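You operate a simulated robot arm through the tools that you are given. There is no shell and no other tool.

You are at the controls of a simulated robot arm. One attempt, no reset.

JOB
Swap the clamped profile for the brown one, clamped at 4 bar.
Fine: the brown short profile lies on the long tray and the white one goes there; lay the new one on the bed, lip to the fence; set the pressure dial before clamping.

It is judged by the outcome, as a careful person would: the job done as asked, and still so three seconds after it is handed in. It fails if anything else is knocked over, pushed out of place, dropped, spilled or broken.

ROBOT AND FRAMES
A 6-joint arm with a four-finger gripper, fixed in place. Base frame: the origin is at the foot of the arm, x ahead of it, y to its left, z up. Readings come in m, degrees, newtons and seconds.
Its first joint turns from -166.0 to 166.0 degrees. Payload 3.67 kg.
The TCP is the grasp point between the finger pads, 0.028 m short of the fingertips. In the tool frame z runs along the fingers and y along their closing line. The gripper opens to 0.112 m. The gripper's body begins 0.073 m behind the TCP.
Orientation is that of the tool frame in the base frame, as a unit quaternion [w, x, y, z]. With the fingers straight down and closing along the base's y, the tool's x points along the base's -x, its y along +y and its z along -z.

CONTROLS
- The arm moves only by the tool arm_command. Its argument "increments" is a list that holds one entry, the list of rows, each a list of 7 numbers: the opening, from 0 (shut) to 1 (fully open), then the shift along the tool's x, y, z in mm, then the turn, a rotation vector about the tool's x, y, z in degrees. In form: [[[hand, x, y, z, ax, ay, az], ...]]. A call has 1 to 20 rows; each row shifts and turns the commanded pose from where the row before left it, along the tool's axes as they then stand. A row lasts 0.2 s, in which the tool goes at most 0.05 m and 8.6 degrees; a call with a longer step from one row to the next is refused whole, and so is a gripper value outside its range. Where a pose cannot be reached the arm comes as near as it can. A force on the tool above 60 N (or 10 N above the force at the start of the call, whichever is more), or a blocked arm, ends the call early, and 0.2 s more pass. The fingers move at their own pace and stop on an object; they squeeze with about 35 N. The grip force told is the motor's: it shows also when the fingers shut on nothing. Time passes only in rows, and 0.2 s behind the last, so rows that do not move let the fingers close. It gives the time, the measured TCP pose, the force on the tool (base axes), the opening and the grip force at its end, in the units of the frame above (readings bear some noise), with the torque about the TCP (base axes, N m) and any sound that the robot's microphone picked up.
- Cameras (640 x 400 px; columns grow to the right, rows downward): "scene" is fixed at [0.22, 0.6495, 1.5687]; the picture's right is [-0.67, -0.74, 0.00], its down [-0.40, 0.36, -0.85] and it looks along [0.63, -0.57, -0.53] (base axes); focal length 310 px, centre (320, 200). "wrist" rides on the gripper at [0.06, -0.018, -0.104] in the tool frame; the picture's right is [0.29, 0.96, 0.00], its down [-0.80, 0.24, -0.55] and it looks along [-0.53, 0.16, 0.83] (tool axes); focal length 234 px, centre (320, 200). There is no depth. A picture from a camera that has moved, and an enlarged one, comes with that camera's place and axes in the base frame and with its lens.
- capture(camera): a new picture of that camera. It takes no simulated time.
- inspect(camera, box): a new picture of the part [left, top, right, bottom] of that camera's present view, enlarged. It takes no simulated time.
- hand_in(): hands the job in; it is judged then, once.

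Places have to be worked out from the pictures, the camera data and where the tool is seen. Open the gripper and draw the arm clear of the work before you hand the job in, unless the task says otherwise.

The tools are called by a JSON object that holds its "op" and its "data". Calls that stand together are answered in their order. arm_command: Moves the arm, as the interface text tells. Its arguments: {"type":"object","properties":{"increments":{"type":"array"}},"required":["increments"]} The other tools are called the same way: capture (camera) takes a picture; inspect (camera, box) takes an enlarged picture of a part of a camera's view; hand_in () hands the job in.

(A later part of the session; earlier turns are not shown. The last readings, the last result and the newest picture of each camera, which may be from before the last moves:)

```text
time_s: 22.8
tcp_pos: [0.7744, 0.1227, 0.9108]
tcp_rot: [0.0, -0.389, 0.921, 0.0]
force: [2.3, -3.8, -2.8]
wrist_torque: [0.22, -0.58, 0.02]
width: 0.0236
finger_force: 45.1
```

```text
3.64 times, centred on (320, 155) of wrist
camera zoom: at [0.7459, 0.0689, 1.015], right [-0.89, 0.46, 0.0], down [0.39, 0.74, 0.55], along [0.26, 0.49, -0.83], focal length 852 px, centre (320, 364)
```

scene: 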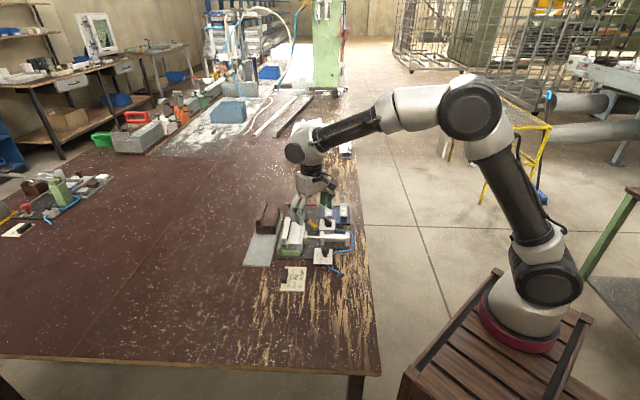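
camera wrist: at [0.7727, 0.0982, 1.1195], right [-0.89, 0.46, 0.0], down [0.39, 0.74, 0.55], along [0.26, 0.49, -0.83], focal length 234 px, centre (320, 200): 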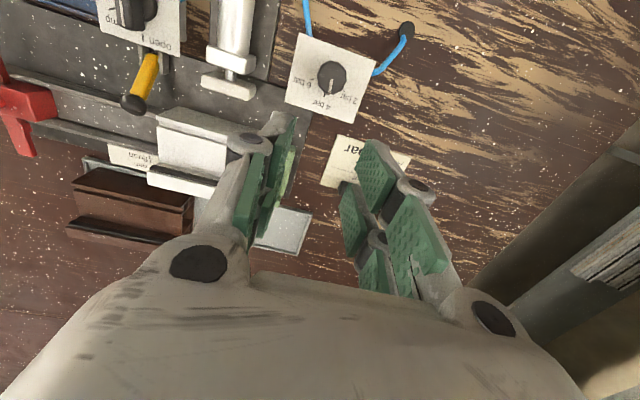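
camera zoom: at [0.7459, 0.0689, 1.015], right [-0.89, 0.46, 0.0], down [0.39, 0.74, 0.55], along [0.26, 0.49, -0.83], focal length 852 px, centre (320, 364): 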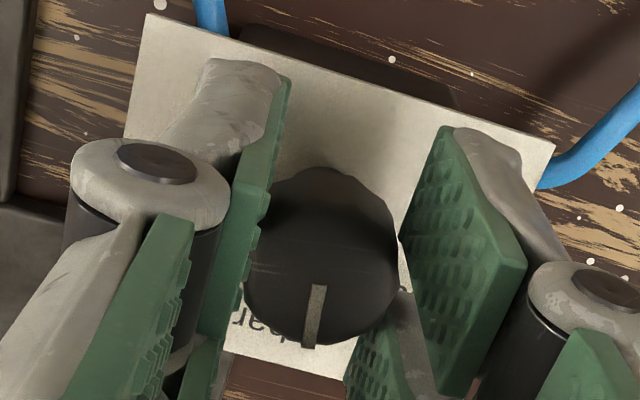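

Well centred grip (23.6 mm, low side load). I'll turn 8° clockwise, release and lift off to read it again.

{"op": "arm_command", "data": {"increments": [[[0, 0, 0, 0, 0, 0, 4], [0, 0, 0, 0, 0, 0, 4], [0, 0, 0, 0, 0, 0, 0], [0.36, 0, 0, 0, 0, 0, 0], [0.36, 0, 0, 0, 0, 0, 0], [0.36, 0, 0, -20, 0, 0, 0], [0.36, 0, 0, -20, 0, 0, 0], [0.36, 0, 0, -20, 0, 0, 0], [0.36, 0, 0, -20, 0, 0, 0], [0.36, -20, 0, -20, 0, 0, 0], [0.36, -20, 0, -5, 0, 0, 0]]]}}

{"op": "inspect", "data": {"camera": "wrist", "box": [305, 50, 360, 105]}}

{"op": "inspect", "data": {"camera": "scene", "box": [315, 240, 340, 262]}}

```text
time_s: 25.2
tcp_pos: [0.8065, 0.1482, 1.0165]
tcp_rot: [0.0, -0.324, 0.946, 0.0]
force: [-0.2, -0.3, 0.6]
wrist_torque: [0.0, -0.01, 0.0]
width: 0.0406
finger_force: 0.0
```

```text
7.27 times, centred on (332, 78) of wrist
camera zoom: at [0.7703, 0.0977, 1.1205], right [-0.81, 0.58, 0.0], down [0.48, 0.68, 0.55], along [0.32, 0.45, -0.83], focal length 1703 px, centre (229, 1091)
```

zoom: 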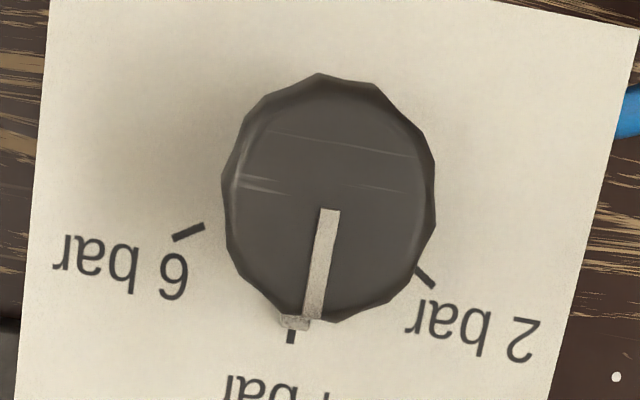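

```text
16.00 times, centred on (328, 251) of scene
camera zoom: at [0.22, 0.6495, 1.5687], right [-0.67, -0.74, 0.0], down [-0.4, 0.36, -0.85], along [0.63, -0.57, -0.53], focal length 4955 px, centre (200, -616)
```

zoom: 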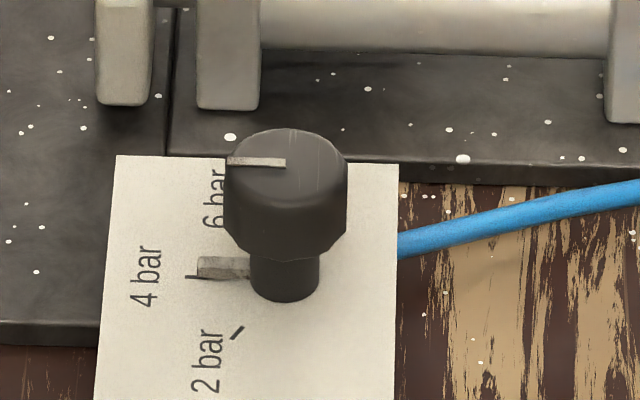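

The pointer now lines up with the 4 bar tick. Next I'll go over the white profile's lip at z≈1.0 and turn the fingers so that they close across the lip (yaw -43.8°).

{"op": "arm_command", "data": {"increments": [[[0.4, -27.1, -18.1, 4, 0, 0, 0], [0.4, -27.1, -18.1, 4, 0, 0, 0], [0.4, -27.1, -18.1, 4, 0, 0, 0], [0.4, -27.1, -18.1, 4, 0, 0, 0], [0.4, 0, 0, 0, 0, 0, 8.16], [0.4, 0, 0, 0, 0, 0, 8.16], [0.4, 0, 0, 0, 0, 0, 8.16], [0.4, 0, 0, 0, 0, 0, 8.16], [0.4, 0, 0, 0, 0, 0, 8.16], [0.4, 0, 0, 0, 0, 0, 8.16], [0.4, 0, 0, 0, 0, 0, 8.16], [0.4, 0, 0, 0, 0, 0, 8.16], [0.4, 0, 0, 0, 0, 0, 8.16], [0.4, 0, 0, 0, 0, 0, 8.16]]]}}

{"op": "capture", "data": {"camera": "wrist"}}

{"op": "inspect", "data": {"camera": "scene", "box": [240, 170, 350, 260]}}

```text
time_s: 28.2
tcp_pos: [0.9351, 0.1568, 0.9987]
tcp_rot: [0.0, 0.375, 0.927, 0.0]
force: [0.1, 0.0, -0.3]
wrist_torque: [0.03, 0.03, 0.03]
width: 0.0447
finger_force: 0.0
```

```text
taken
camera wrist: at [0.8812, 0.1864, 1.1047], right [0.46, 0.89, 0.0], down [0.74, -0.38, 0.55], along [0.49, -0.25, -0.83], focal length 234 px, centre (320, 200)
```

wrist: 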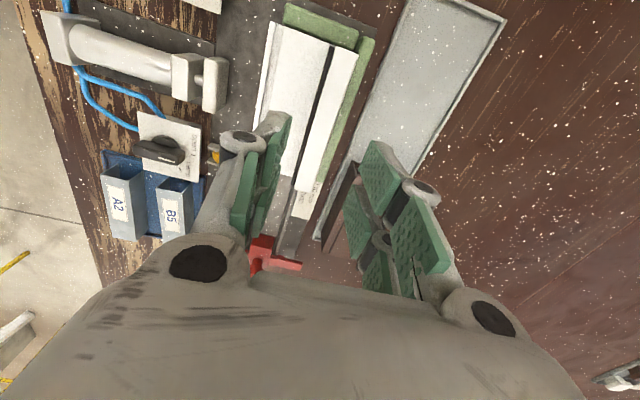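

```text
4.44 times, centred on (295, 215) of scene
camera zoom: at [0.22, 0.6495, 1.5687], right [-0.67, -0.74, 0.0], down [-0.4, 0.36, -0.85], along [0.63, -0.57, -0.53], focal length 1376 px, centre (431, 133)
```

zoom: 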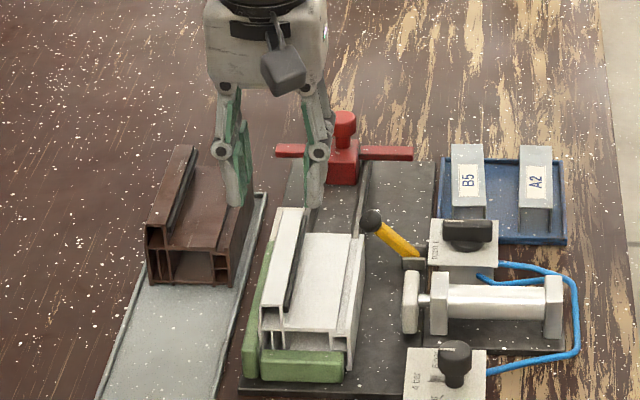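

The wrist view shows the profile's lip running between the fingers. I'll zoom to check lip alignment and angle.

{"op": "inspect", "data": {"camera": "wrist", "box": [230, 0, 410, 210]}}

{"op": "inspect", "data": {"camera": "wrist", "box": [250, 90, 350, 200]}}

```text
1.90 times, centred on (320, 105) of wrist
camera zoom: at [0.8812, 0.1864, 1.1047], right [0.46, 0.89, 0.0], down [0.74, -0.38, 0.55], along [0.49, -0.25, -0.83], focal length 446 px, centre (320, 381)
```

zoom: 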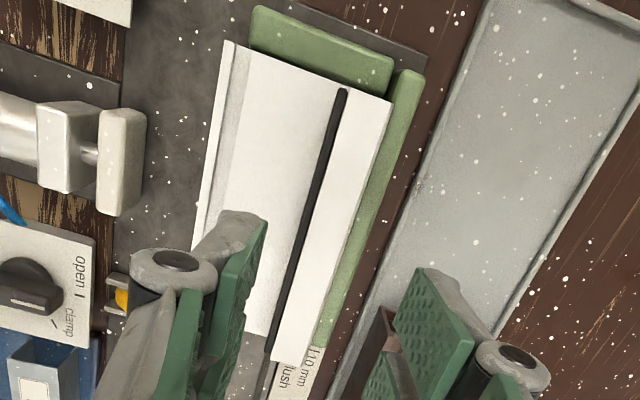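

```text
3.64 times, centred on (300, 145) of wrist
camera zoom: at [0.8812, 0.1864, 1.1047], right [0.46, 0.89, 0.0], down [0.74, -0.38, 0.55], along [0.49, -0.25, -0.83], focal length 852 px, centre (393, 400)
```

zoom: 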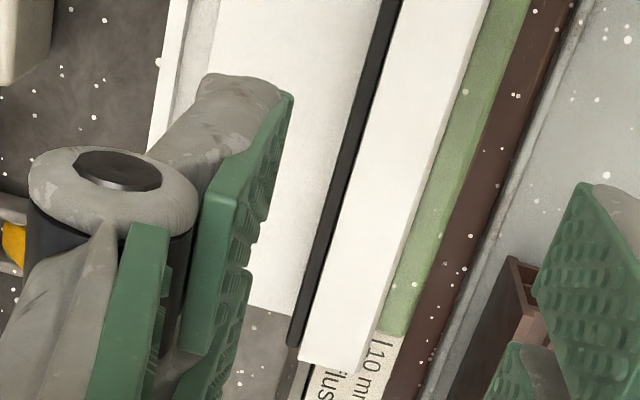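

The lip centre comes out at about (0.9345, 0.158), within ~1.5 mm of the TCP. I'll descend to TCP z≈0.921, keeping the fingertips above fence and flat top.

{"op": "arm_command", "data": {"increments": [[[0.4, 0, 0, 20, 0, 0, 0], [0.4, 0, 0, 20, 0, 0, 0], [0.4, 0, 0, 20, 0, 0, 0], [0.4, 0, 0, 12, 0, 0, 0], [0.4, 0, 0, 6, 0, 0, 0], [0.4, 0, 0, 0, 0, 0, 0]]]}}

{"op": "inspect", "data": {"camera": "scene", "box": [265, 195, 315, 240]}}

{"op": "inspect", "data": {"camera": "wrist", "box": [230, 60, 410, 240]}}

```text
time_s: 29.6
tcp_pos: [0.9361, 0.1568, 0.9212]
tcp_rot: [0.0, 0.373, 0.928, 0.0]
force: [0.2, -0.5, -0.8]
wrist_torque: [0.0, 0.0, 0.04]
width: 0.0447
finger_force: 0.0
```

```text
8.89 times, centred on (290, 218) of scene
camera zoom: at [0.22, 0.6495, 1.5687], right [-0.67, -0.74, 0.0], down [-0.4, 0.36, -0.85], along [0.63, -0.57, -0.53], focal length 2753 px, centre (587, 44)
```

zoom: 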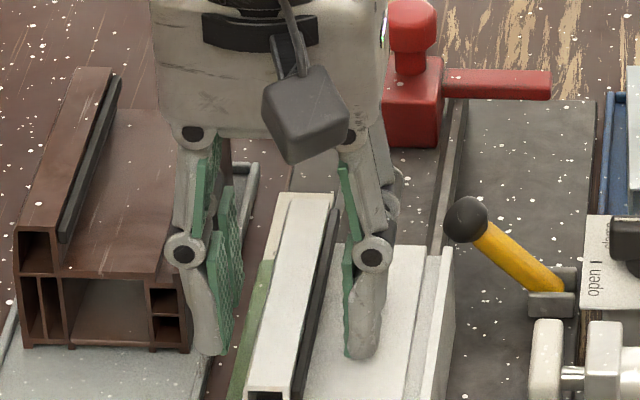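

```text
2.22 times, centred on (320, 150) of wrist
camera zoom: at [0.8812, 0.186, 1.0266], right [0.46, 0.89, 0.0], down [0.74, -0.38, 0.55], along [0.49, -0.25, -0.83], focal length 520 px, centre (320, 311)
```

zoom: 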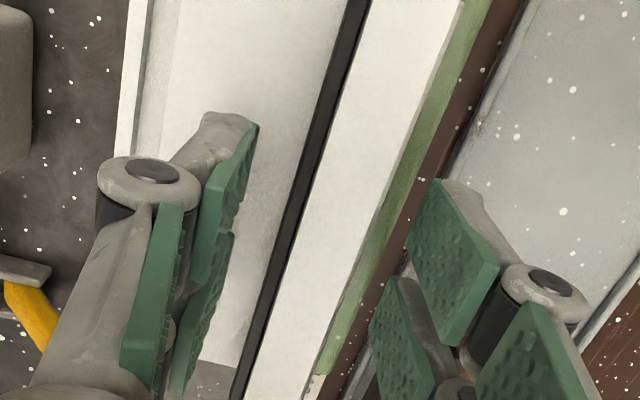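

No contact yet and the lip lies between the fingers. I'll close on the lip.

{"op": "arm_command", "data": {"increments": [[[0.3, 0, 0, 0, 0, 0, 0], [0.2, 0, 0, 0, 0, 0, 0], [0.0, 0, 0, 0, 0, 0, 0], [0.0, 0, 0, 0, 0, 0, 0]]]}}

{"op": "inspect", "data": {"camera": "scene", "box": [265, 195, 315, 240]}}

{"op": "inspect", "data": {"camera": "wrist", "box": [230, 60, 410, 240]}}

```text
time_s: 30.6
tcp_pos: [0.9363, 0.1578, 0.9227]
tcp_rot: [0.0, 0.374, 0.927, 0.0]
force: [-0.5, -0.1, 1.3]
wrist_torque: [-0.1, -0.08, -0.05]
width: 0.0195
finger_force: 34.9
```

```text
8.89 times, centred on (290, 218) of scene
camera zoom: at [0.22, 0.6495, 1.5687], right [-0.67, -0.74, 0.0], down [-0.4, 0.36, -0.85], along [0.63, -0.57, -0.53], focal length 2753 px, centre (587, 44)
```

zoom: 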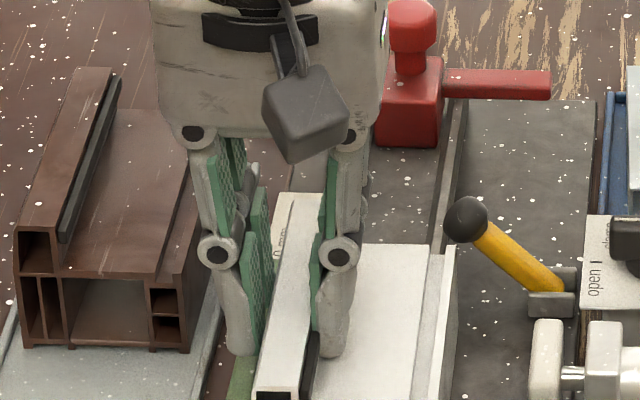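

```text
2.22 times, centred on (320, 150) of wrist
camera zoom: at [0.8812, 0.1859, 1.0268], right [0.46, 0.89, 0.0], down [0.74, -0.38, 0.55], along [0.49, -0.25, -0.83], focal length 520 px, centre (320, 311)
```

zoom: 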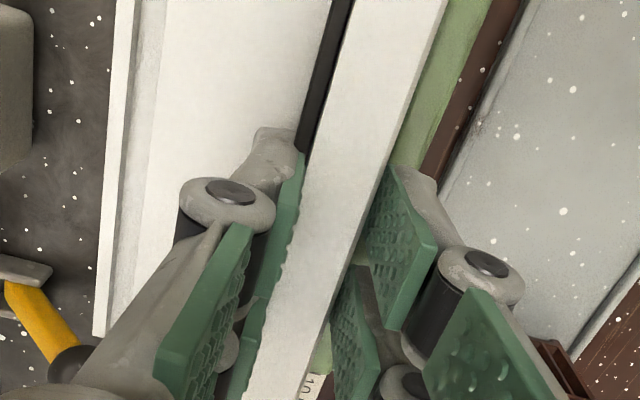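

The lip is gripped (19.5 mm, 35 N). I'll lift it and check that it hangs level.

{"op": "arm_command", "data": {"increments": [[[0, 0, 0, -8, 0, 0, 0], [0, 0, 0, -12, 0, 0, 0], [0, 0, 0, -18, 0, 0, 0], [0, 0, 0, -20, 0, 0, 0], [0, 0, 0, -17, 0, 0, 0], [0, 0, 0, 0, 0, 0, 0]]]}}

{"op": "inspect", "data": {"camera": "scene", "box": [240, 165, 330, 265]}}

{"op": "capture", "data": {"camera": "wrist"}}

```text
time_s: 32.0
tcp_pos: [0.9345, 0.1582, 0.9975]
tcp_rot: [0.0, 0.373, 0.928, 0.0]
force: [0.6, -0.8, -0.5]
wrist_torque: [0.02, 0.0, -0.04]
width: 0.0
finger_force: 35.5
```

```text
4.00 times, centred on (285, 215) of scene
camera zoom: at [0.22, 0.6495, 1.5687], right [-0.67, -0.74, 0.0], down [-0.4, 0.36, -0.85], along [0.63, -0.57, -0.53], focal length 1239 px, centre (460, 140)
```

zoom: 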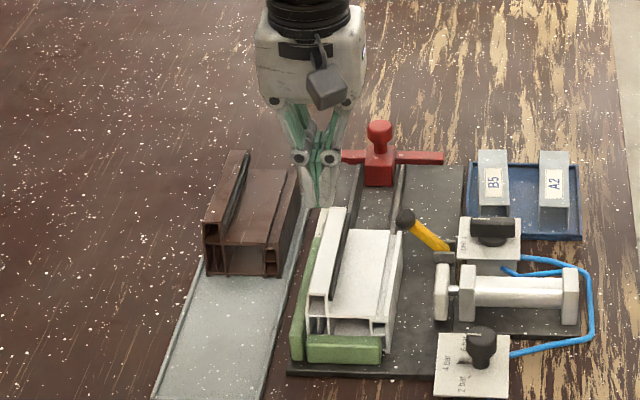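

```text
taken
camera wrist: at [0.8811, 0.1871, 1.1019], right [0.46, 0.89, 0.0], down [0.74, -0.38, 0.55], along [0.49, -0.25, -0.83], focal length 234 px, centre (320, 200)
```

wrist: 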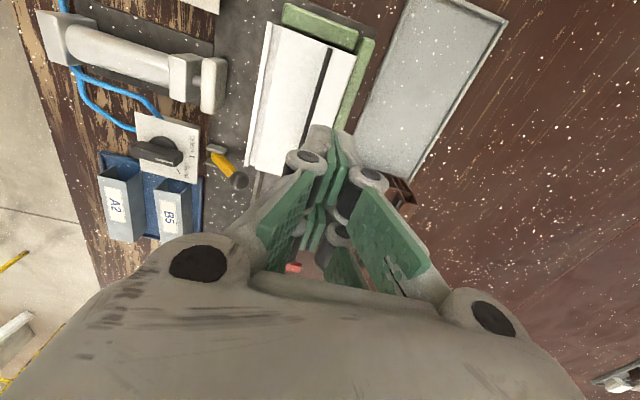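

The grip slipped: the fingers shut to 0 and the profile is still on the bed, apparently undisturbed. I'll check it closely before trying a deeper grip.

{"op": "inspect", "data": {"camera": "scene", "box": [276, 215, 324, 260]}}

{"op": "inspect", "data": {"camera": "wrist", "box": [230, 0, 410, 130]}}

```text
8.89 times, centred on (300, 238) of scene
camera zoom: at [0.22, 0.6495, 1.5687], right [-0.67, -0.74, 0.0], down [-0.4, 0.36, -0.85], along [0.63, -0.57, -0.53], focal length 2753 px, centre (498, -133)
```

zoom: 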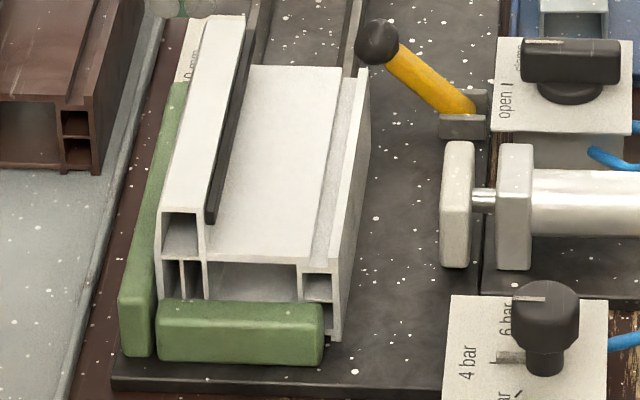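

```text
3.08 times, centred on (320, 65) of wrist
camera zoom: at [0.8811, 0.1871, 1.1019], right [0.46, 0.89, 0.0], down [0.74, -0.38, 0.55], along [0.49, -0.25, -0.83], focal length 720 px, centre (320, 615)
```

zoom: 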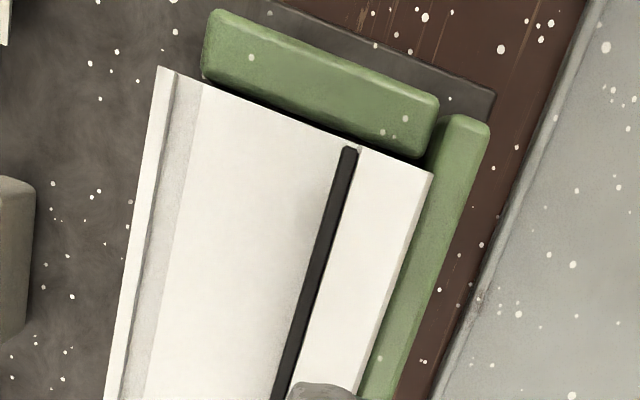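

The profile is essentially still in place and parallel to the fence. I'll open, descend a little deeper than before, and check for contact.

{"op": "arm_command", "data": {"increments": [[[0.4, 0, 0, 0, 0, 0, 0], [0.4, 0, 0, 10, 0, 0, 0], [0.4, 0, 0, 20, 0, 0, 0], [0.4, 0, 0, 20, 0, 0, 0], [0.4, 0, 0, 20, 0, 0, 0], [0.4, 0, 0, 7, 0, 0, 0], [0.4, 0, 0, 0, 0, 0, 0]]]}}

{"op": "arm_command", "data": {"increments": [[[0.4, 0, 0, 2, 0, 0, 0], [0.4, 0, 0, 0, 0, 0, 0]]]}}

```text
time_s: 33.6
tcp_pos: [0.9354, 0.1565, 0.9197]
tcp_rot: [0.0, 0.374, 0.928, 0.0]
force: [0.1, -0.5, -0.4]
wrist_torque: [0.03, 0.02, 0.02]
width: 0.0447
finger_force: 0.1
```

```text
time_s: 34.2
tcp_pos: [0.9363, 0.1563, 0.9179]
tcp_rot: [0.001, 0.374, 0.928, 0.0]
force: [0.3, 0.0, 0.6]
wrist_torque: [-0.02, -0.02, -0.02]
width: 0.0448
finger_force: 0.0
```

No contact yet at TCP z 0.918 (tips ≈0.890). I'll creep further down in small steps to find the flat top.

{"op": "arm_command", "data": {"increments": [[[0.4, 0, 0, 2, 0, 0, 0], [0.4, 0, 0, 0, 0, 0, 0]]]}}

{"op": "inspect", "data": {"camera": "scene", "box": [270, 205, 310, 240]}}

```text
time_s: 34.8
tcp_pos: [0.9365, 0.1568, 0.9174]
tcp_rot: [0.001, 0.373, 0.928, 0.0]
force: [0.2, -0.1, 3.6]
wrist_torque: [-0.07, 0.09, -0.01]
width: 0.0448
finger_force: 0.1
```

```text
11.43 times, centred on (290, 222) of scene
camera zoom: at [0.22, 0.6495, 1.5687], right [-0.67, -0.74, 0.0], down [-0.4, 0.36, -0.85], along [0.63, -0.57, -0.53], focal length 3539 px, centre (663, -57)
```

zoom: 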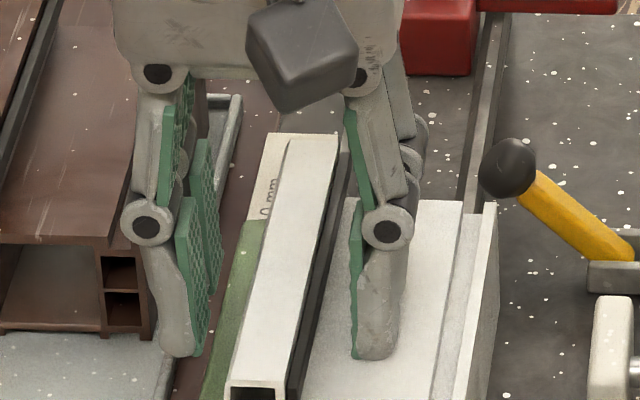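

The right fingertip just touched the flat top (3.6 N), so it is at z≈0.889. I'll raise 1 mm, close firmly, wait, and lift just 3 mm to read the load.

{"op": "arm_command", "data": {"increments": [[[0.4, 0, 0, -1, 0, 0, 0], [0.2, 0, 0, 0, 0, 0, 0], [0, 0, 0, 0, 0, 0, 0], [0, 0, 0, 0, 0, 0, 0], [0, 0, 0, 0, 0, 0, 0]]]}}

{"op": "arm_command", "data": {"increments": [[[0, 0, 0, -1.5, 0, 0, 0], [0, 0, 0, -1.5, 0, 0, 0]]]}}

```text
time_s: 36.0
tcp_pos: [0.9348, 0.1568, 0.9176]
tcp_rot: [0.0, 0.374, 0.927, 0.0]
force: [-0.2, 0.0, 0.4]
wrist_torque: [0.01, -0.01, 0.0]
width: 0.02
finger_force: 34.6
```

```text
time_s: 36.6
tcp_pos: [0.9355, 0.1566, 0.9214]
tcp_rot: [0.0, 0.374, 0.928, 0.0]
force: [0.2, -0.4, -1.8]
wrist_torque: [0.01, 0.0, -0.01]
width: 0.0197
finger_force: 35.1
```

Width holds at 19.7 mm with -1.8 N. I'll lift 5 mm more slowly and look.

{"op": "arm_command", "data": {"increments": [[[0, 0, 0, -1.5, 0, 0, 0], [0, 0, 0, -1.5, 0, 0, 0], [0, 0, 0, -2, 0, 0, 0]]]}}

{"op": "inspect", "data": {"camera": "scene", "box": [270, 205, 324, 260]}}

{"op": "inspect", "data": {"camera": "wrist", "box": [200, 0, 420, 210]}}

```text
time_s: 37.4
tcp_pos: [0.9352, 0.1572, 0.925]
tcp_rot: [0.001, 0.373, 0.928, 0.0]
force: [-0.3, 1.1, -1.6]
wrist_torque: [0.04, -0.07, -0.02]
width: 0.0196
finger_force: 35.1
```

```text
7.27 times, centred on (297, 232) of scene
camera zoom: at [0.22, 0.6495, 1.5687], right [-0.67, -0.74, 0.0], down [-0.4, 0.36, -0.85], along [0.63, -0.57, -0.53], focal length 2252 px, centre (487, -36)
```

zoom: 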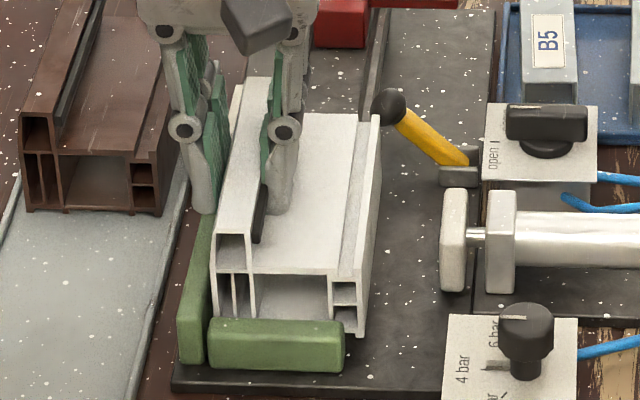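

```text
1.90 times, centred on (310, 105) of wrist
camera zoom: at [0.8811, 0.1861, 1.0298], right [0.46, 0.89, 0.0], down [0.74, -0.38, 0.55], along [0.49, -0.25, -0.83], focal length 446 px, centre (339, 381)
```

zoom: 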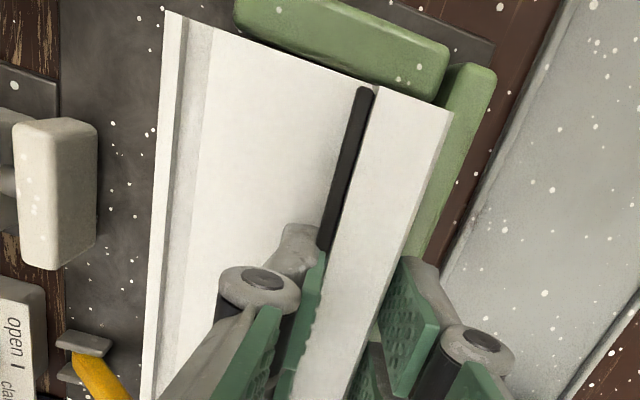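

The profile is lifting (about 7 mm up), weighing under 2 N. I'll continue up gently and check again.

{"op": "arm_command", "data": {"increments": [[[0, 0, 0, -2.5, 0, 0, 0], [0, 0, 0, -2.5, 0, 0, 0], [0, 0, 0, -2.5, 0, 0, 0], [0, 0, 0, -2.5, 0, 0, 0]]]}}

{"op": "inspect", "data": {"camera": "scene", "box": [270, 205, 324, 260]}}

{"op": "inspect", "data": {"camera": "wrist", "box": [200, 0, 420, 210]}}

```text
time_s: 38.4
tcp_pos: [0.9369, 0.1569, 0.9352]
tcp_rot: [0.0, 0.374, 0.927, 0.0]
force: [0.6, -0.1, -2.3]
wrist_torque: [0.03, -0.02, 0.01]
width: 0.0197
finger_force: 34.7
```

```text
7.27 times, centred on (297, 232) of scene
camera zoom: at [0.22, 0.6495, 1.5687], right [-0.67, -0.74, 0.0], down [-0.4, 0.36, -0.85], along [0.63, -0.57, -0.53], focal length 2252 px, centre (487, -36)
```

zoom: 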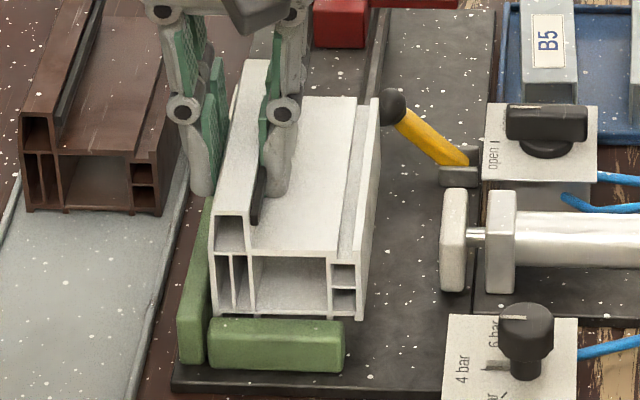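

```text
1.90 times, centred on (310, 105) of wrist
camera zoom: at [0.8815, 0.1859, 1.04], right [0.46, 0.89, 0.0], down [0.74, -0.38, 0.55], along [0.49, -0.25, -0.83], focal length 446 px, centre (339, 381)
```

zoom: 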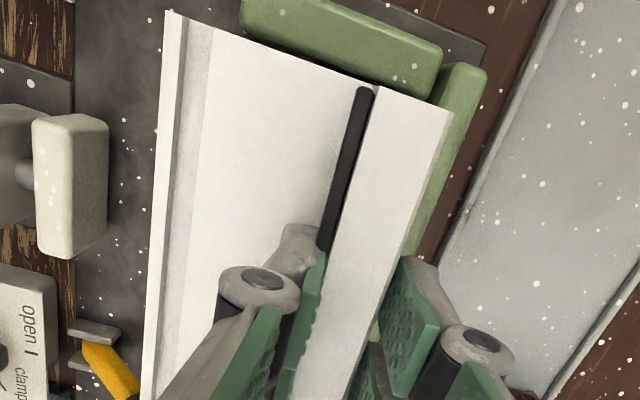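

It hangs level and secure. I'll raise it another ~36 mm gently, clear of the fence and stop.

{"op": "arm_command", "data": {"increments": [[[0, 0, 0, -3, 0, 0, 0], [0, 0, 0, -4, 0, 0, 0], [0, 0, 0, -5, 0, 0, 0], [0, 0, 0, -5, 0, 0, 0], [0, 0, 0, -5, 0, 0, 0], [0, 0, 0, -5, 0, 0, 0], [0, 0, 0, -5, 0, 0, 0], [0, 0, 0, -4, 0, 0, 0]]]}}

{"op": "inspect", "data": {"camera": "scene", "box": [230, 165, 330, 265]}}

{"op": "inspect", "data": {"camera": "wrist", "box": [200, 0, 420, 210]}}

```text
time_s: 40.2
tcp_pos: [0.936, 0.1578, 0.9721]
tcp_rot: [0.0, 0.374, 0.928, 0.0]
force: [0.2, 0.7, -1.1]
wrist_torque: [0.01, -0.01, -0.03]
width: 0.0201
finger_force: 35.1
```

```text
4.00 times, centred on (280, 215) of scene
camera zoom: at [0.22, 0.6495, 1.5687], right [-0.67, -0.74, 0.0], down [-0.4, 0.36, -0.85], along [0.63, -0.57, -0.53], focal length 1239 px, centre (480, 140)
```

zoom: 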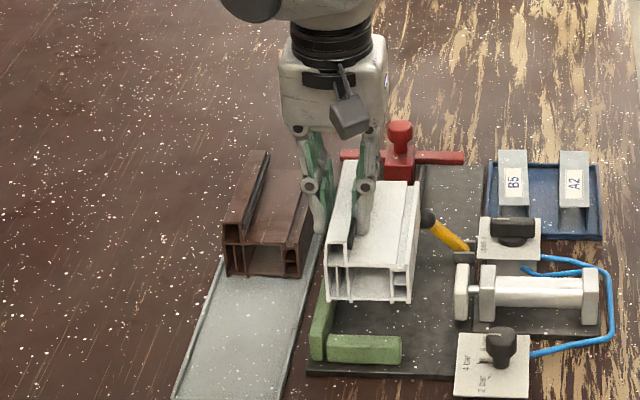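

```text
1.90 times, centred on (310, 105) of wrist
camera zoom: at [0.8813, 0.186, 1.0758], right [0.46, 0.89, 0.0], down [0.74, -0.38, 0.55], along [0.49, -0.25, -0.83], focal length 446 px, centre (339, 381)
```

zoom: 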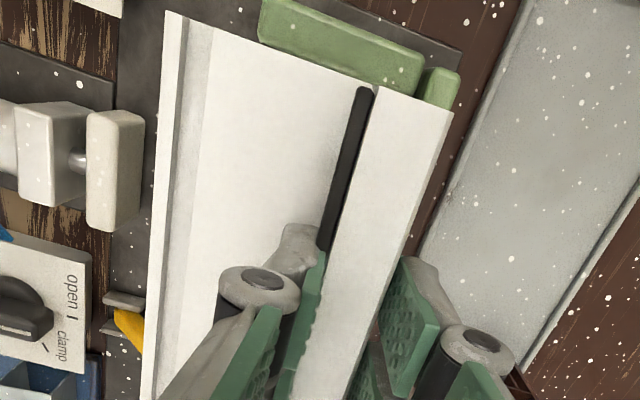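

The white profile is well clear. I'll carry it 43 mm toward the near end and then 106 mm across over the free part of the tray, in gentle steps.

{"op": "arm_command", "data": {"increments": [[[0, 4, 0, 0, 0, 0, 0], [0, 8, 0, 0, 0, 0, 0], [0, 10, 0, 0, 0, 0, 0], [0, 10, 0, 0, 0, 0, 0], [0, 7, 3, 0, 0, 0, 0], [0, 3.6, 7, 0, 0, 0, 0], [0, 0, 12, 0, 0, 0, 0], [0, 0, 14, 0, 0, 0, 0], [0, 0, 14, 0, 0, 0, 0], [0, 0, 14, 0, 0, 0, 0], [0, 0, 14, 0, 0, 0, 0], [0, 0, 12, 0, 0, 0, 0], [0, 0, 9, 0, 0, 0, 0], [0, 0, 5, 0, 0, 0, 0], [0, 0, 2.5, 0, 0, 0, 0]]]}}

{"op": "inspect", "data": {"camera": "scene", "box": [230, 165, 330, 280]}}

{"op": "capture", "data": {"camera": "wrist"}}

```text
time_s: 43.4
tcp_pos: [0.9746, 0.2601, 0.9695]
tcp_rot: [0.001, 0.374, 0.927, 0.001]
force: [-0.1, -0.6, -0.3]
wrist_torque: [-0.01, -0.04, 0.0]
width: 0.0197
finger_force: 35.2
out of reach, approached as far as the arm can: row 14
```

```text
3.48 times, centred on (280, 222) of scene
camera zoom: at [0.22, 0.6495, 1.5687], right [-0.67, -0.74, 0.0], down [-0.4, 0.36, -0.85], along [0.63, -0.57, -0.53], focal length 1077 px, centre (459, 122)
```

zoom: 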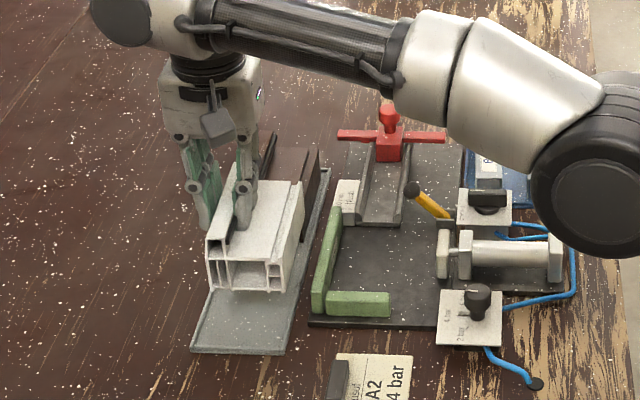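

```text
taken
camera wrist: at [0.9197, 0.2895, 1.0754], right [0.46, 0.89, 0.0], down [0.74, -0.38, 0.55], along [0.49, -0.25, -0.83], focal length 234 px, centre (320, 200)
```

wrist: 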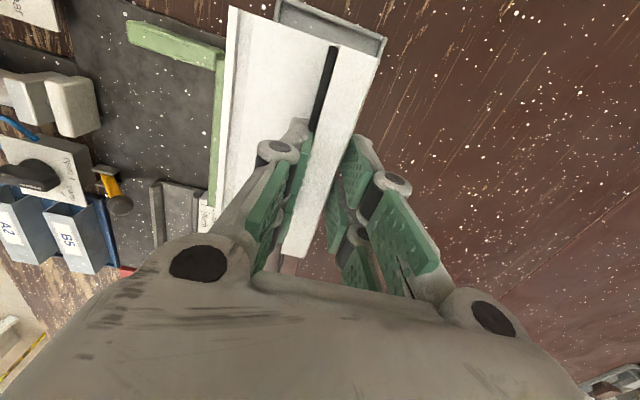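

The arm is at its reach limit (r≈1.009), 6 mm short of the tray centre line. Tilting the tool about the closing axis (fingers pointing outward along the lip) brings the wrist inward, so I'll tilt 8° and see where the TCP settles.

{"op": "arm_command", "data": {"increments": [[[0, 0, 0, 0, 0, -2, 0], [0, 0, 0, 0, 0, -2, 0], [0, 0, 0, 0, 0, -2, 0], [0, 0, 0, 0, 0, -2, 0], [0, 0, 0, 0, 0, 0, 0]]]}}

{"op": "capture", "data": {"camera": "wrist"}}

{"op": "inspect", "data": {"camera": "scene", "box": [230, 165, 330, 280]}}

```text
time_s: 44.6
tcp_pos: [0.9827, 0.2642, 0.9729]
tcp_rot: [0.064, 0.373, 0.925, -0.027]
force: [0.6, -0.8, -1.2]
wrist_torque: [0.01, -0.02, 0.02]
width: 0.0196
finger_force: 35.2
out of reach, approached as far as the arm can: row 3, 4
```

```text
taken
camera wrist: at [0.9173, 0.3033, 1.067], right [0.46, 0.89, -0.04], down [0.68, -0.32, 0.66], along [0.57, -0.33, -0.75], focal length 234 px, centre (320, 200)
```

wrist: 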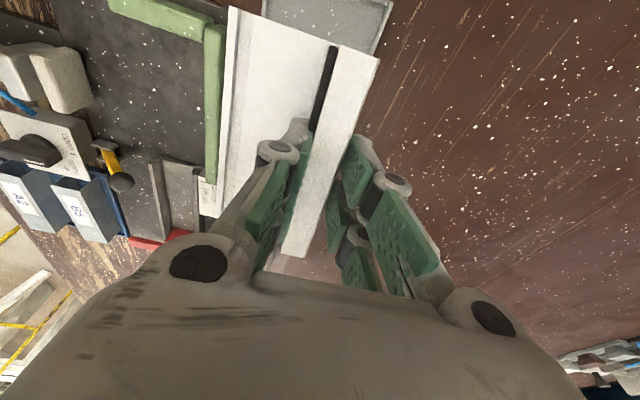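

```text
3.48 times, centred on (280, 222) of scene
camera zoom: at [0.22, 0.6495, 1.5687], right [-0.67, -0.74, 0.0], down [-0.4, 0.36, -0.85], along [0.63, -0.57, -0.53], focal length 1077 px, centre (459, 122)
```

zoom: 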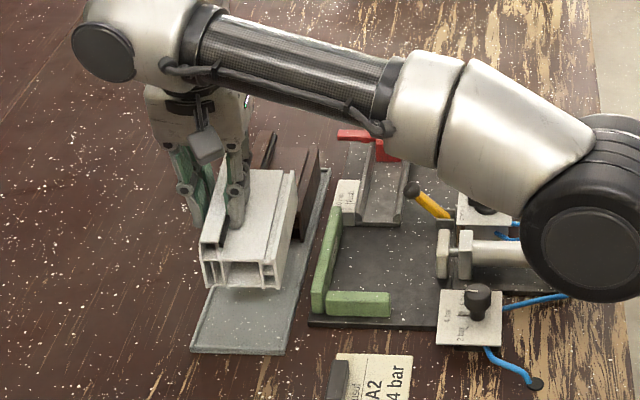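

That tilt direction doesn't help (limit flagged again), so the effective radial direction here is across the tray. I'll undo it and instead tilt 5° about the lip axis so that the fingertips point outward across the tray.

{"op": "arm_command", "data": {"increments": [[[0, 0, 0, 0, 0, 2, 0], [0, 0, 0, 0, -1, 2, 0], [0, 0, 0, 0, -1, 2, 0], [0, 0, 0, 0, -1, 2, 0], [0, 0, 0, 0, -1, 0, 0], [0, 0, 0, 0, -1, 0, 0], [0, 0, 0, 0, 0, 0, 0]]]}}

{"op": "capture", "data": {"camera": "wrist"}}

{"op": "inspect", "data": {"camera": "scene", "box": [230, 165, 330, 280]}}

```text
time_s: 46.2
tcp_pos: [0.9891, 0.2667, 0.9724]
tcp_rot: [0.016, 0.373, 0.927, 0.04]
force: [0.5, 0.1, -1.0]
wrist_torque: [0.0, -0.01, 0.01]
width: 0.0197
finger_force: 34.4
out of reach, approached as far as the arm can: row 5, 6
```

```text
taken
camera wrist: at [0.9278, 0.2899, 1.0759], right [0.45, 0.89, 0.08], down [0.71, -0.41, 0.57], along [0.54, -0.2, -0.82], focal length 234 px, centre (320, 200)
```

wrist: 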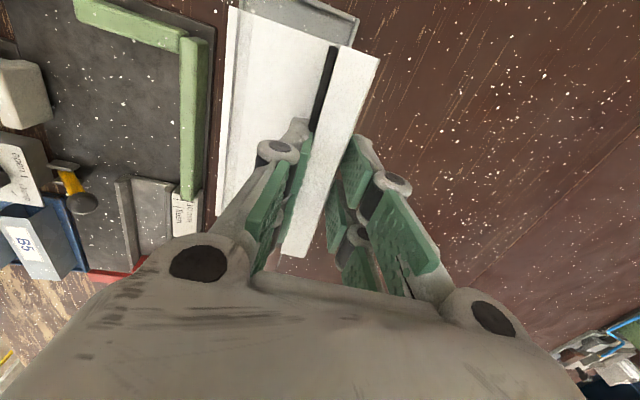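

```text
3.48 times, centred on (280, 222) of scene
camera zoom: at [0.22, 0.6495, 1.5687], right [-0.67, -0.74, 0.0], down [-0.4, 0.36, -0.85], along [0.63, -0.57, -0.53], focal length 1077 px, centre (459, 122)
```

zoom: 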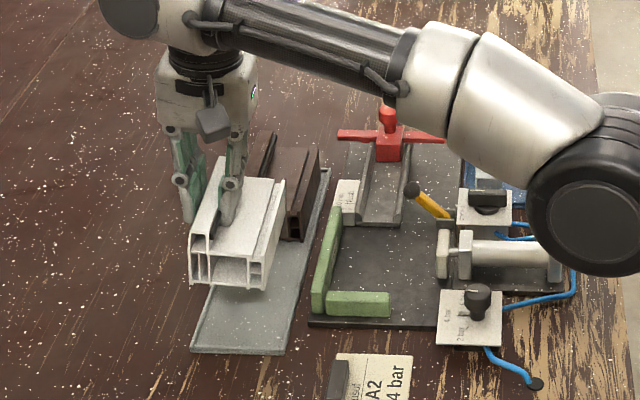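

The TCP is now a bit too far out (lip outer edge near the far rim). I'll shift 12 mm back and 4 mm toward the near end, then lower 30 mm straight down and look.

{"op": "arm_command", "data": {"increments": [[[0, 2, -6, -0.5, 0, 0, 0], [0, 2, -6, -0.5, 0, 0, 0], [0, 0, -0.6, 7, 0, 0, 0], [0, 0, -0.9, 10, 0, 0, 0], [0, 0, -0.9, 10, 0, 0, 0], [0, 0, -0.4, 4, 0, 0, 0]]]}}

{"op": "capture", "data": {"camera": "wrist"}}

{"op": "inspect", "data": {"camera": "scene", "box": [230, 180, 320, 280]}}

```text
time_s: 47.6
tcp_pos: [0.983, 0.2632, 0.9433]
tcp_rot: [0.017, 0.373, 0.927, 0.04]
force: [0.1, -0.9, -0.9]
wrist_torque: [-0.01, 0.0, 0.01]
width: 0.0197
finger_force: 34.9
out of reach, approached as far as the arm can: row 1, 2
```

```text
taken
camera wrist: at [0.922, 0.2866, 1.0454], right [0.45, 0.89, 0.08], down [0.71, -0.41, 0.57], along [0.54, -0.2, -0.82], focal length 234 px, centre (320, 200)
```

wrist: 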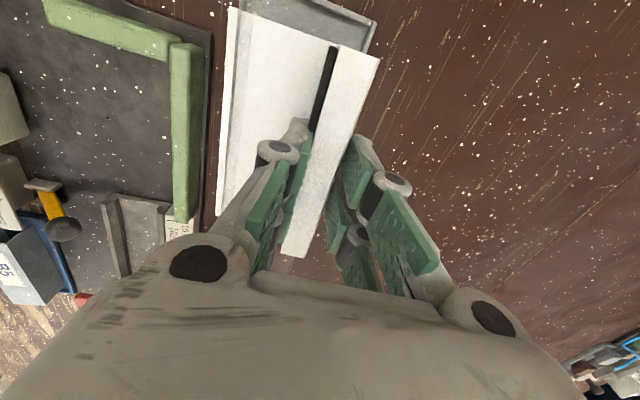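

```text
4.00 times, centred on (275, 230) of scene
camera zoom: at [0.22, 0.6495, 1.5687], right [-0.67, -0.74, 0.0], down [-0.4, 0.36, -0.85], along [0.63, -0.57, -0.53], focal length 1239 px, centre (500, 80)
```

zoom: 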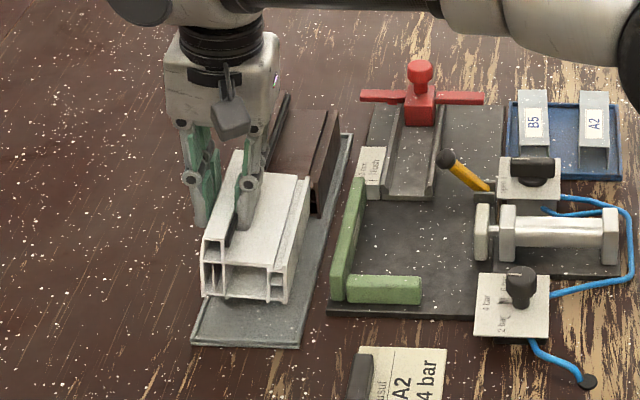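

Now the TCP is about 8 mm too far out and 3 mm too far along. I'll correct this and lower another 17 mm.

{"op": "arm_command", "data": {"increments": [[[0, 1.6, -4.2, -0.3, 0, 0, 0], [0, 1.7, -4.2, -0.4, 0, 0, 0], [0, 0, -0.4, 5, 0, 0, 0], [0, 0, -0.6, 7, 0, 0, 0], [0, 0, -0.4, 5, 0, 0, 0], [0, 0, 0, 0, 0, 0, 0]]]}}

{"op": "inspect", "data": {"camera": "scene", "box": [240, 200, 310, 275]}}

{"op": "inspect", "data": {"camera": "wrist", "box": [190, 0, 410, 210]}}

```text
time_s: 49.0
tcp_pos: [0.975, 0.259, 0.9259]
tcp_rot: [0.016, 0.372, 0.927, 0.041]
force: [-0.5, 0.1, -1.4]
wrist_torque: [-0.02, 0.01, -0.01]
width: 0.0199
finger_force: 34.8
```

```text
5.33 times, centred on (275, 238) of scene
camera zoom: at [0.22, 0.6495, 1.5687], right [-0.67, -0.74, 0.0], down [-0.4, 0.36, -0.85], along [0.63, -0.57, -0.53], focal length 1652 px, centre (560, 0)
```

zoom: 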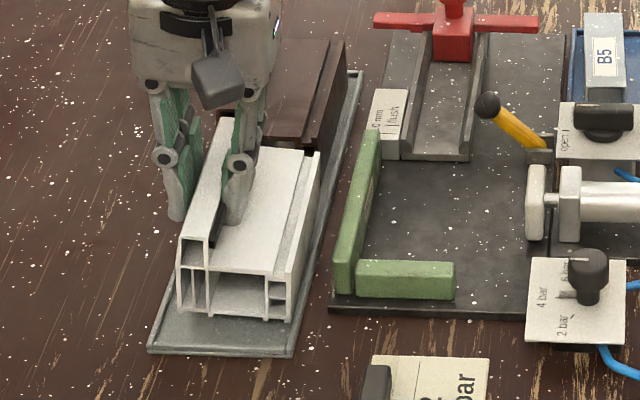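

```text
1.90 times, centred on (300, 105) of wrist
camera zoom: at [0.9139, 0.2829, 1.0286], right [0.45, 0.89, 0.08], down [0.71, -0.41, 0.57], along [0.54, -0.2, -0.82], focal length 446 px, centre (358, 381)
```

zoom: 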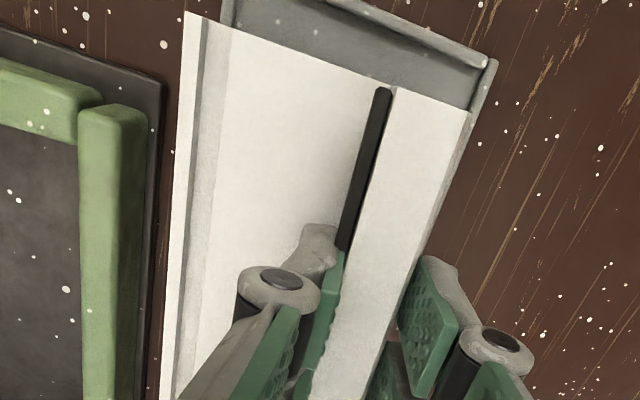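

Position is good but I'd like 4 mm more clearance from the bed-side rim. I'll shift outward 4 mm and creep down to contact.

{"op": "arm_command", "data": {"increments": [[[0, 0, 4, 0.4, 0, 0, 0], [0, 0, -0.2, 2, 0, 0, 0], [0, 0, -0.2, 2, 0, 0, 0], [0, 0, 0, 0, 0, 0, 0]]]}}

{"op": "arm_command", "data": {"increments": [[[0, 0, -0.2, 2, 0, 0, 0], [0, 0, 0, 0, 0, 0, 0]]]}}

{"op": "inspect", "data": {"camera": "scene", "box": [240, 200, 310, 275]}}

```text
time_s: 50.0
tcp_pos: [0.9784, 0.2636, 0.923]
tcp_rot: [0.016, 0.372, 0.927, 0.04]
force: [-0.4, 0.6, -1.8]
wrist_torque: [-0.02, -0.04, -0.01]
width: 0.0197
finger_force: 35.6
```

```text
time_s: 50.6
tcp_pos: [0.9768, 0.2624, 0.9202]
tcp_rot: [0.016, 0.373, 0.927, 0.041]
force: [0.3, -0.2, -2.0]
wrist_torque: [0.01, -0.04, 0.01]
width: 0.0198
finger_force: 34.6
```

```text
5.33 times, centred on (275, 238) of scene
camera zoom: at [0.22, 0.6495, 1.5687], right [-0.67, -0.74, 0.0], down [-0.4, 0.36, -0.85], along [0.63, -0.57, -0.53], focal length 1652 px, centre (560, 0)
```

zoom: 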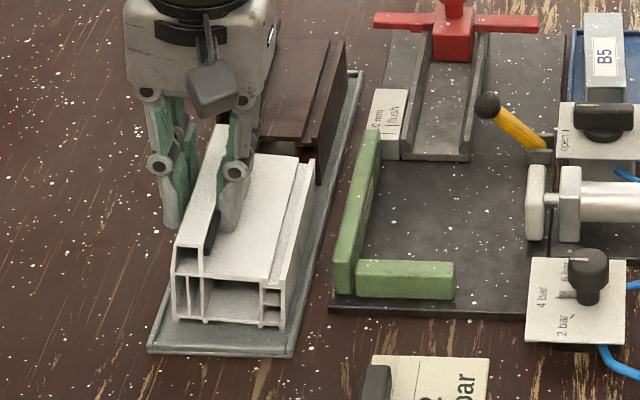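

Nicely centred in the tray now, still not touching. I'll continue creeping down in small steps.

{"op": "arm_command", "data": {"increments": [[[0, 0, -0.2, 2, 0, 0, 0], [0, 0, 0, 0, 0, 0, 0]]]}}

{"op": "arm_command", "data": {"increments": [[[0, 0, -0.1, 1.5, 0, 0, 0], [0, 0, 0, 0, 0, 0, 0]]]}}

{"op": "arm_command", "data": {"increments": [[[0, 0, -0.1, 1.5, 0, 0, 0], [0, 0, 0, 0, 0, 0, 0]]]}}

```text
time_s: 51.2
tcp_pos: [0.9782, 0.2632, 0.9183]
tcp_rot: [0.016, 0.373, 0.927, 0.041]
force: [1.2, 0.0, 0.1]
wrist_torque: [0.05, 0.09, -0.02]
width: 0.0195
finger_force: 35.1
```

```text
time_s: 51.8
tcp_pos: [0.9781, 0.2626, 0.9161]
tcp_rot: [0.016, 0.372, 0.927, 0.041]
force: [1.3, 1.0, 8.0]
wrist_torque: [-0.05, 0.4, -0.08]
width: 0.0198
finger_force: 35.0
```

```text
time_s: 52.4
tcp_pos: [0.9784, 0.263, 0.916]
tcp_rot: [0.017, 0.372, 0.927, 0.042]
force: [4.2, 2.4, 17.0]
wrist_torque: [-0.32, 0.57, -0.03]
width: 0.0198
finger_force: 34.9
```

The profile's edge is resting on the tray floor (17 N). I'll relieve 1 mm and open gradually so that the lip side settles the last few millimetres.

{"op": "arm_command", "data": {"increments": [[[0, 0, 0, -1, 0, 0, 0], [0.18, 0, 0, 0, 0, 0, 0], [0.2, 0, 0, 0, 0, 0, 0], [0.24, 0, 0, 0, 0, 0, 0], [0.34, 0, 0, 0, 0, 0, 0], [0.34, 0, 0, 0, 0, 0, 0]]]}}

{"op": "inspect", "data": {"camera": "scene", "box": [240, 200, 310, 275]}}

{"op": "inspect", "data": {"camera": "wrist", "box": [190, 0, 410, 210]}}

```text
time_s: 53.8
tcp_pos: [0.9765, 0.2637, 0.9172]
tcp_rot: [0.016, 0.373, 0.927, 0.04]
force: [0.1, -0.4, -0.2]
wrist_torque: [0.03, 0.01, 0.02]
width: 0.0382
finger_force: 0.0
```

```text
5.33 times, centred on (275, 238) of scene
camera zoom: at [0.22, 0.6495, 1.5687], right [-0.67, -0.74, 0.0], down [-0.4, 0.36, -0.85], along [0.63, -0.57, -0.53], focal length 1652 px, centre (560, 0)
```

zoom: 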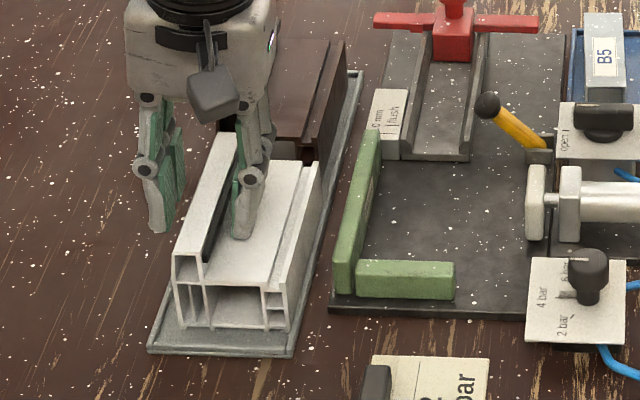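

```text
1.90 times, centred on (300, 105) of wrist
camera zoom: at [0.9166, 0.2857, 1.0189], right [0.45, 0.89, 0.08], down [0.71, -0.41, 0.57], along [0.54, -0.2, -0.82], focal length 446 px, centre (358, 381)
```

zoom: 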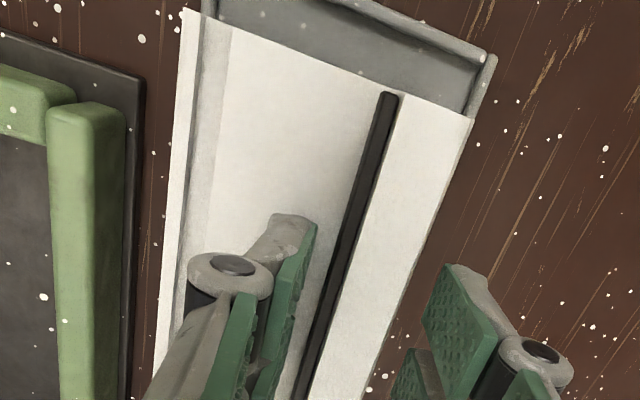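

The white profile now lies flat in the tray. I'll withdraw along the finger axis, rise to z≈0.967, and travel over the brown profile with the gripper opened to ~95 mm.

{"op": "arm_command", "data": {"increments": [[[0.4, 0, 0, -8, 0, 0, 0], [0.4, 0, 0, -14, 0, 0, 0], [0.4, 0, 0, -14, 0, 0, 0], [0.4, 0, 0, -14, 0, 0, 0], [0.85, -18, -5, -0.5, 0, 0, 0], [0.85, -25, -5, -0.5, 0, 0, 0], [0.85, -25, -5.6, -0.4, 0, 0, 0], [0.85, -25, 0, 0, 0, 0, 0], [0.85, -16, 0, 0, 0, 0, 0], [0.85, 0, 0, 0, 0, 0, 0]]]}}

{"op": "capture", "data": {"camera": "wrist"}}

{"op": "inspect", "data": {"camera": "scene", "box": [230, 165, 330, 280]}}

```text
time_s: 56.0
tcp_pos: [1.0303, 0.1673, 0.9638]
tcp_rot: [0.016, 0.373, 0.927, 0.041]
force: [0.1, 0.3, 0.1]
wrist_torque: [-0.02, 0.03, 0.01]
width: 0.0953
finger_force: 0.0
out of reach, approached as far as the arm can: row 8, 9
```

```text
taken
camera wrist: at [0.9687, 0.1903, 1.0658], right [0.45, 0.89, 0.08], down [0.71, -0.41, 0.57], along [0.54, -0.2, -0.82], focal length 234 px, centre (320, 200)
```

wrist: 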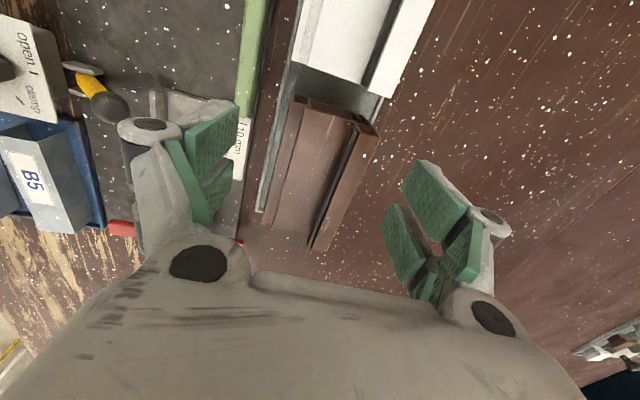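

```text
3.48 times, centred on (280, 222) of scene
camera zoom: at [0.22, 0.6495, 1.5687], right [-0.67, -0.74, 0.0], down [-0.4, 0.36, -0.85], along [0.63, -0.57, -0.53], focal length 1077 px, centre (459, 122)
```

zoom: 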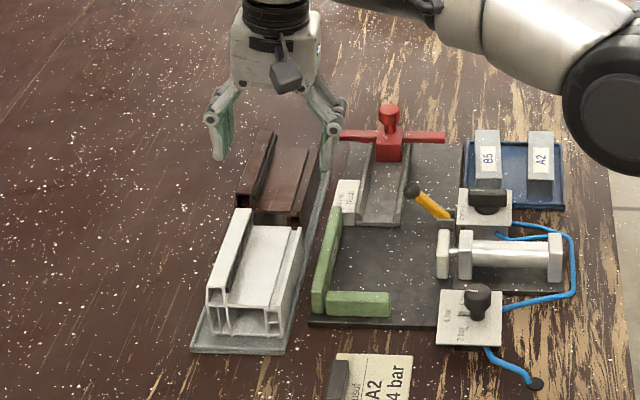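

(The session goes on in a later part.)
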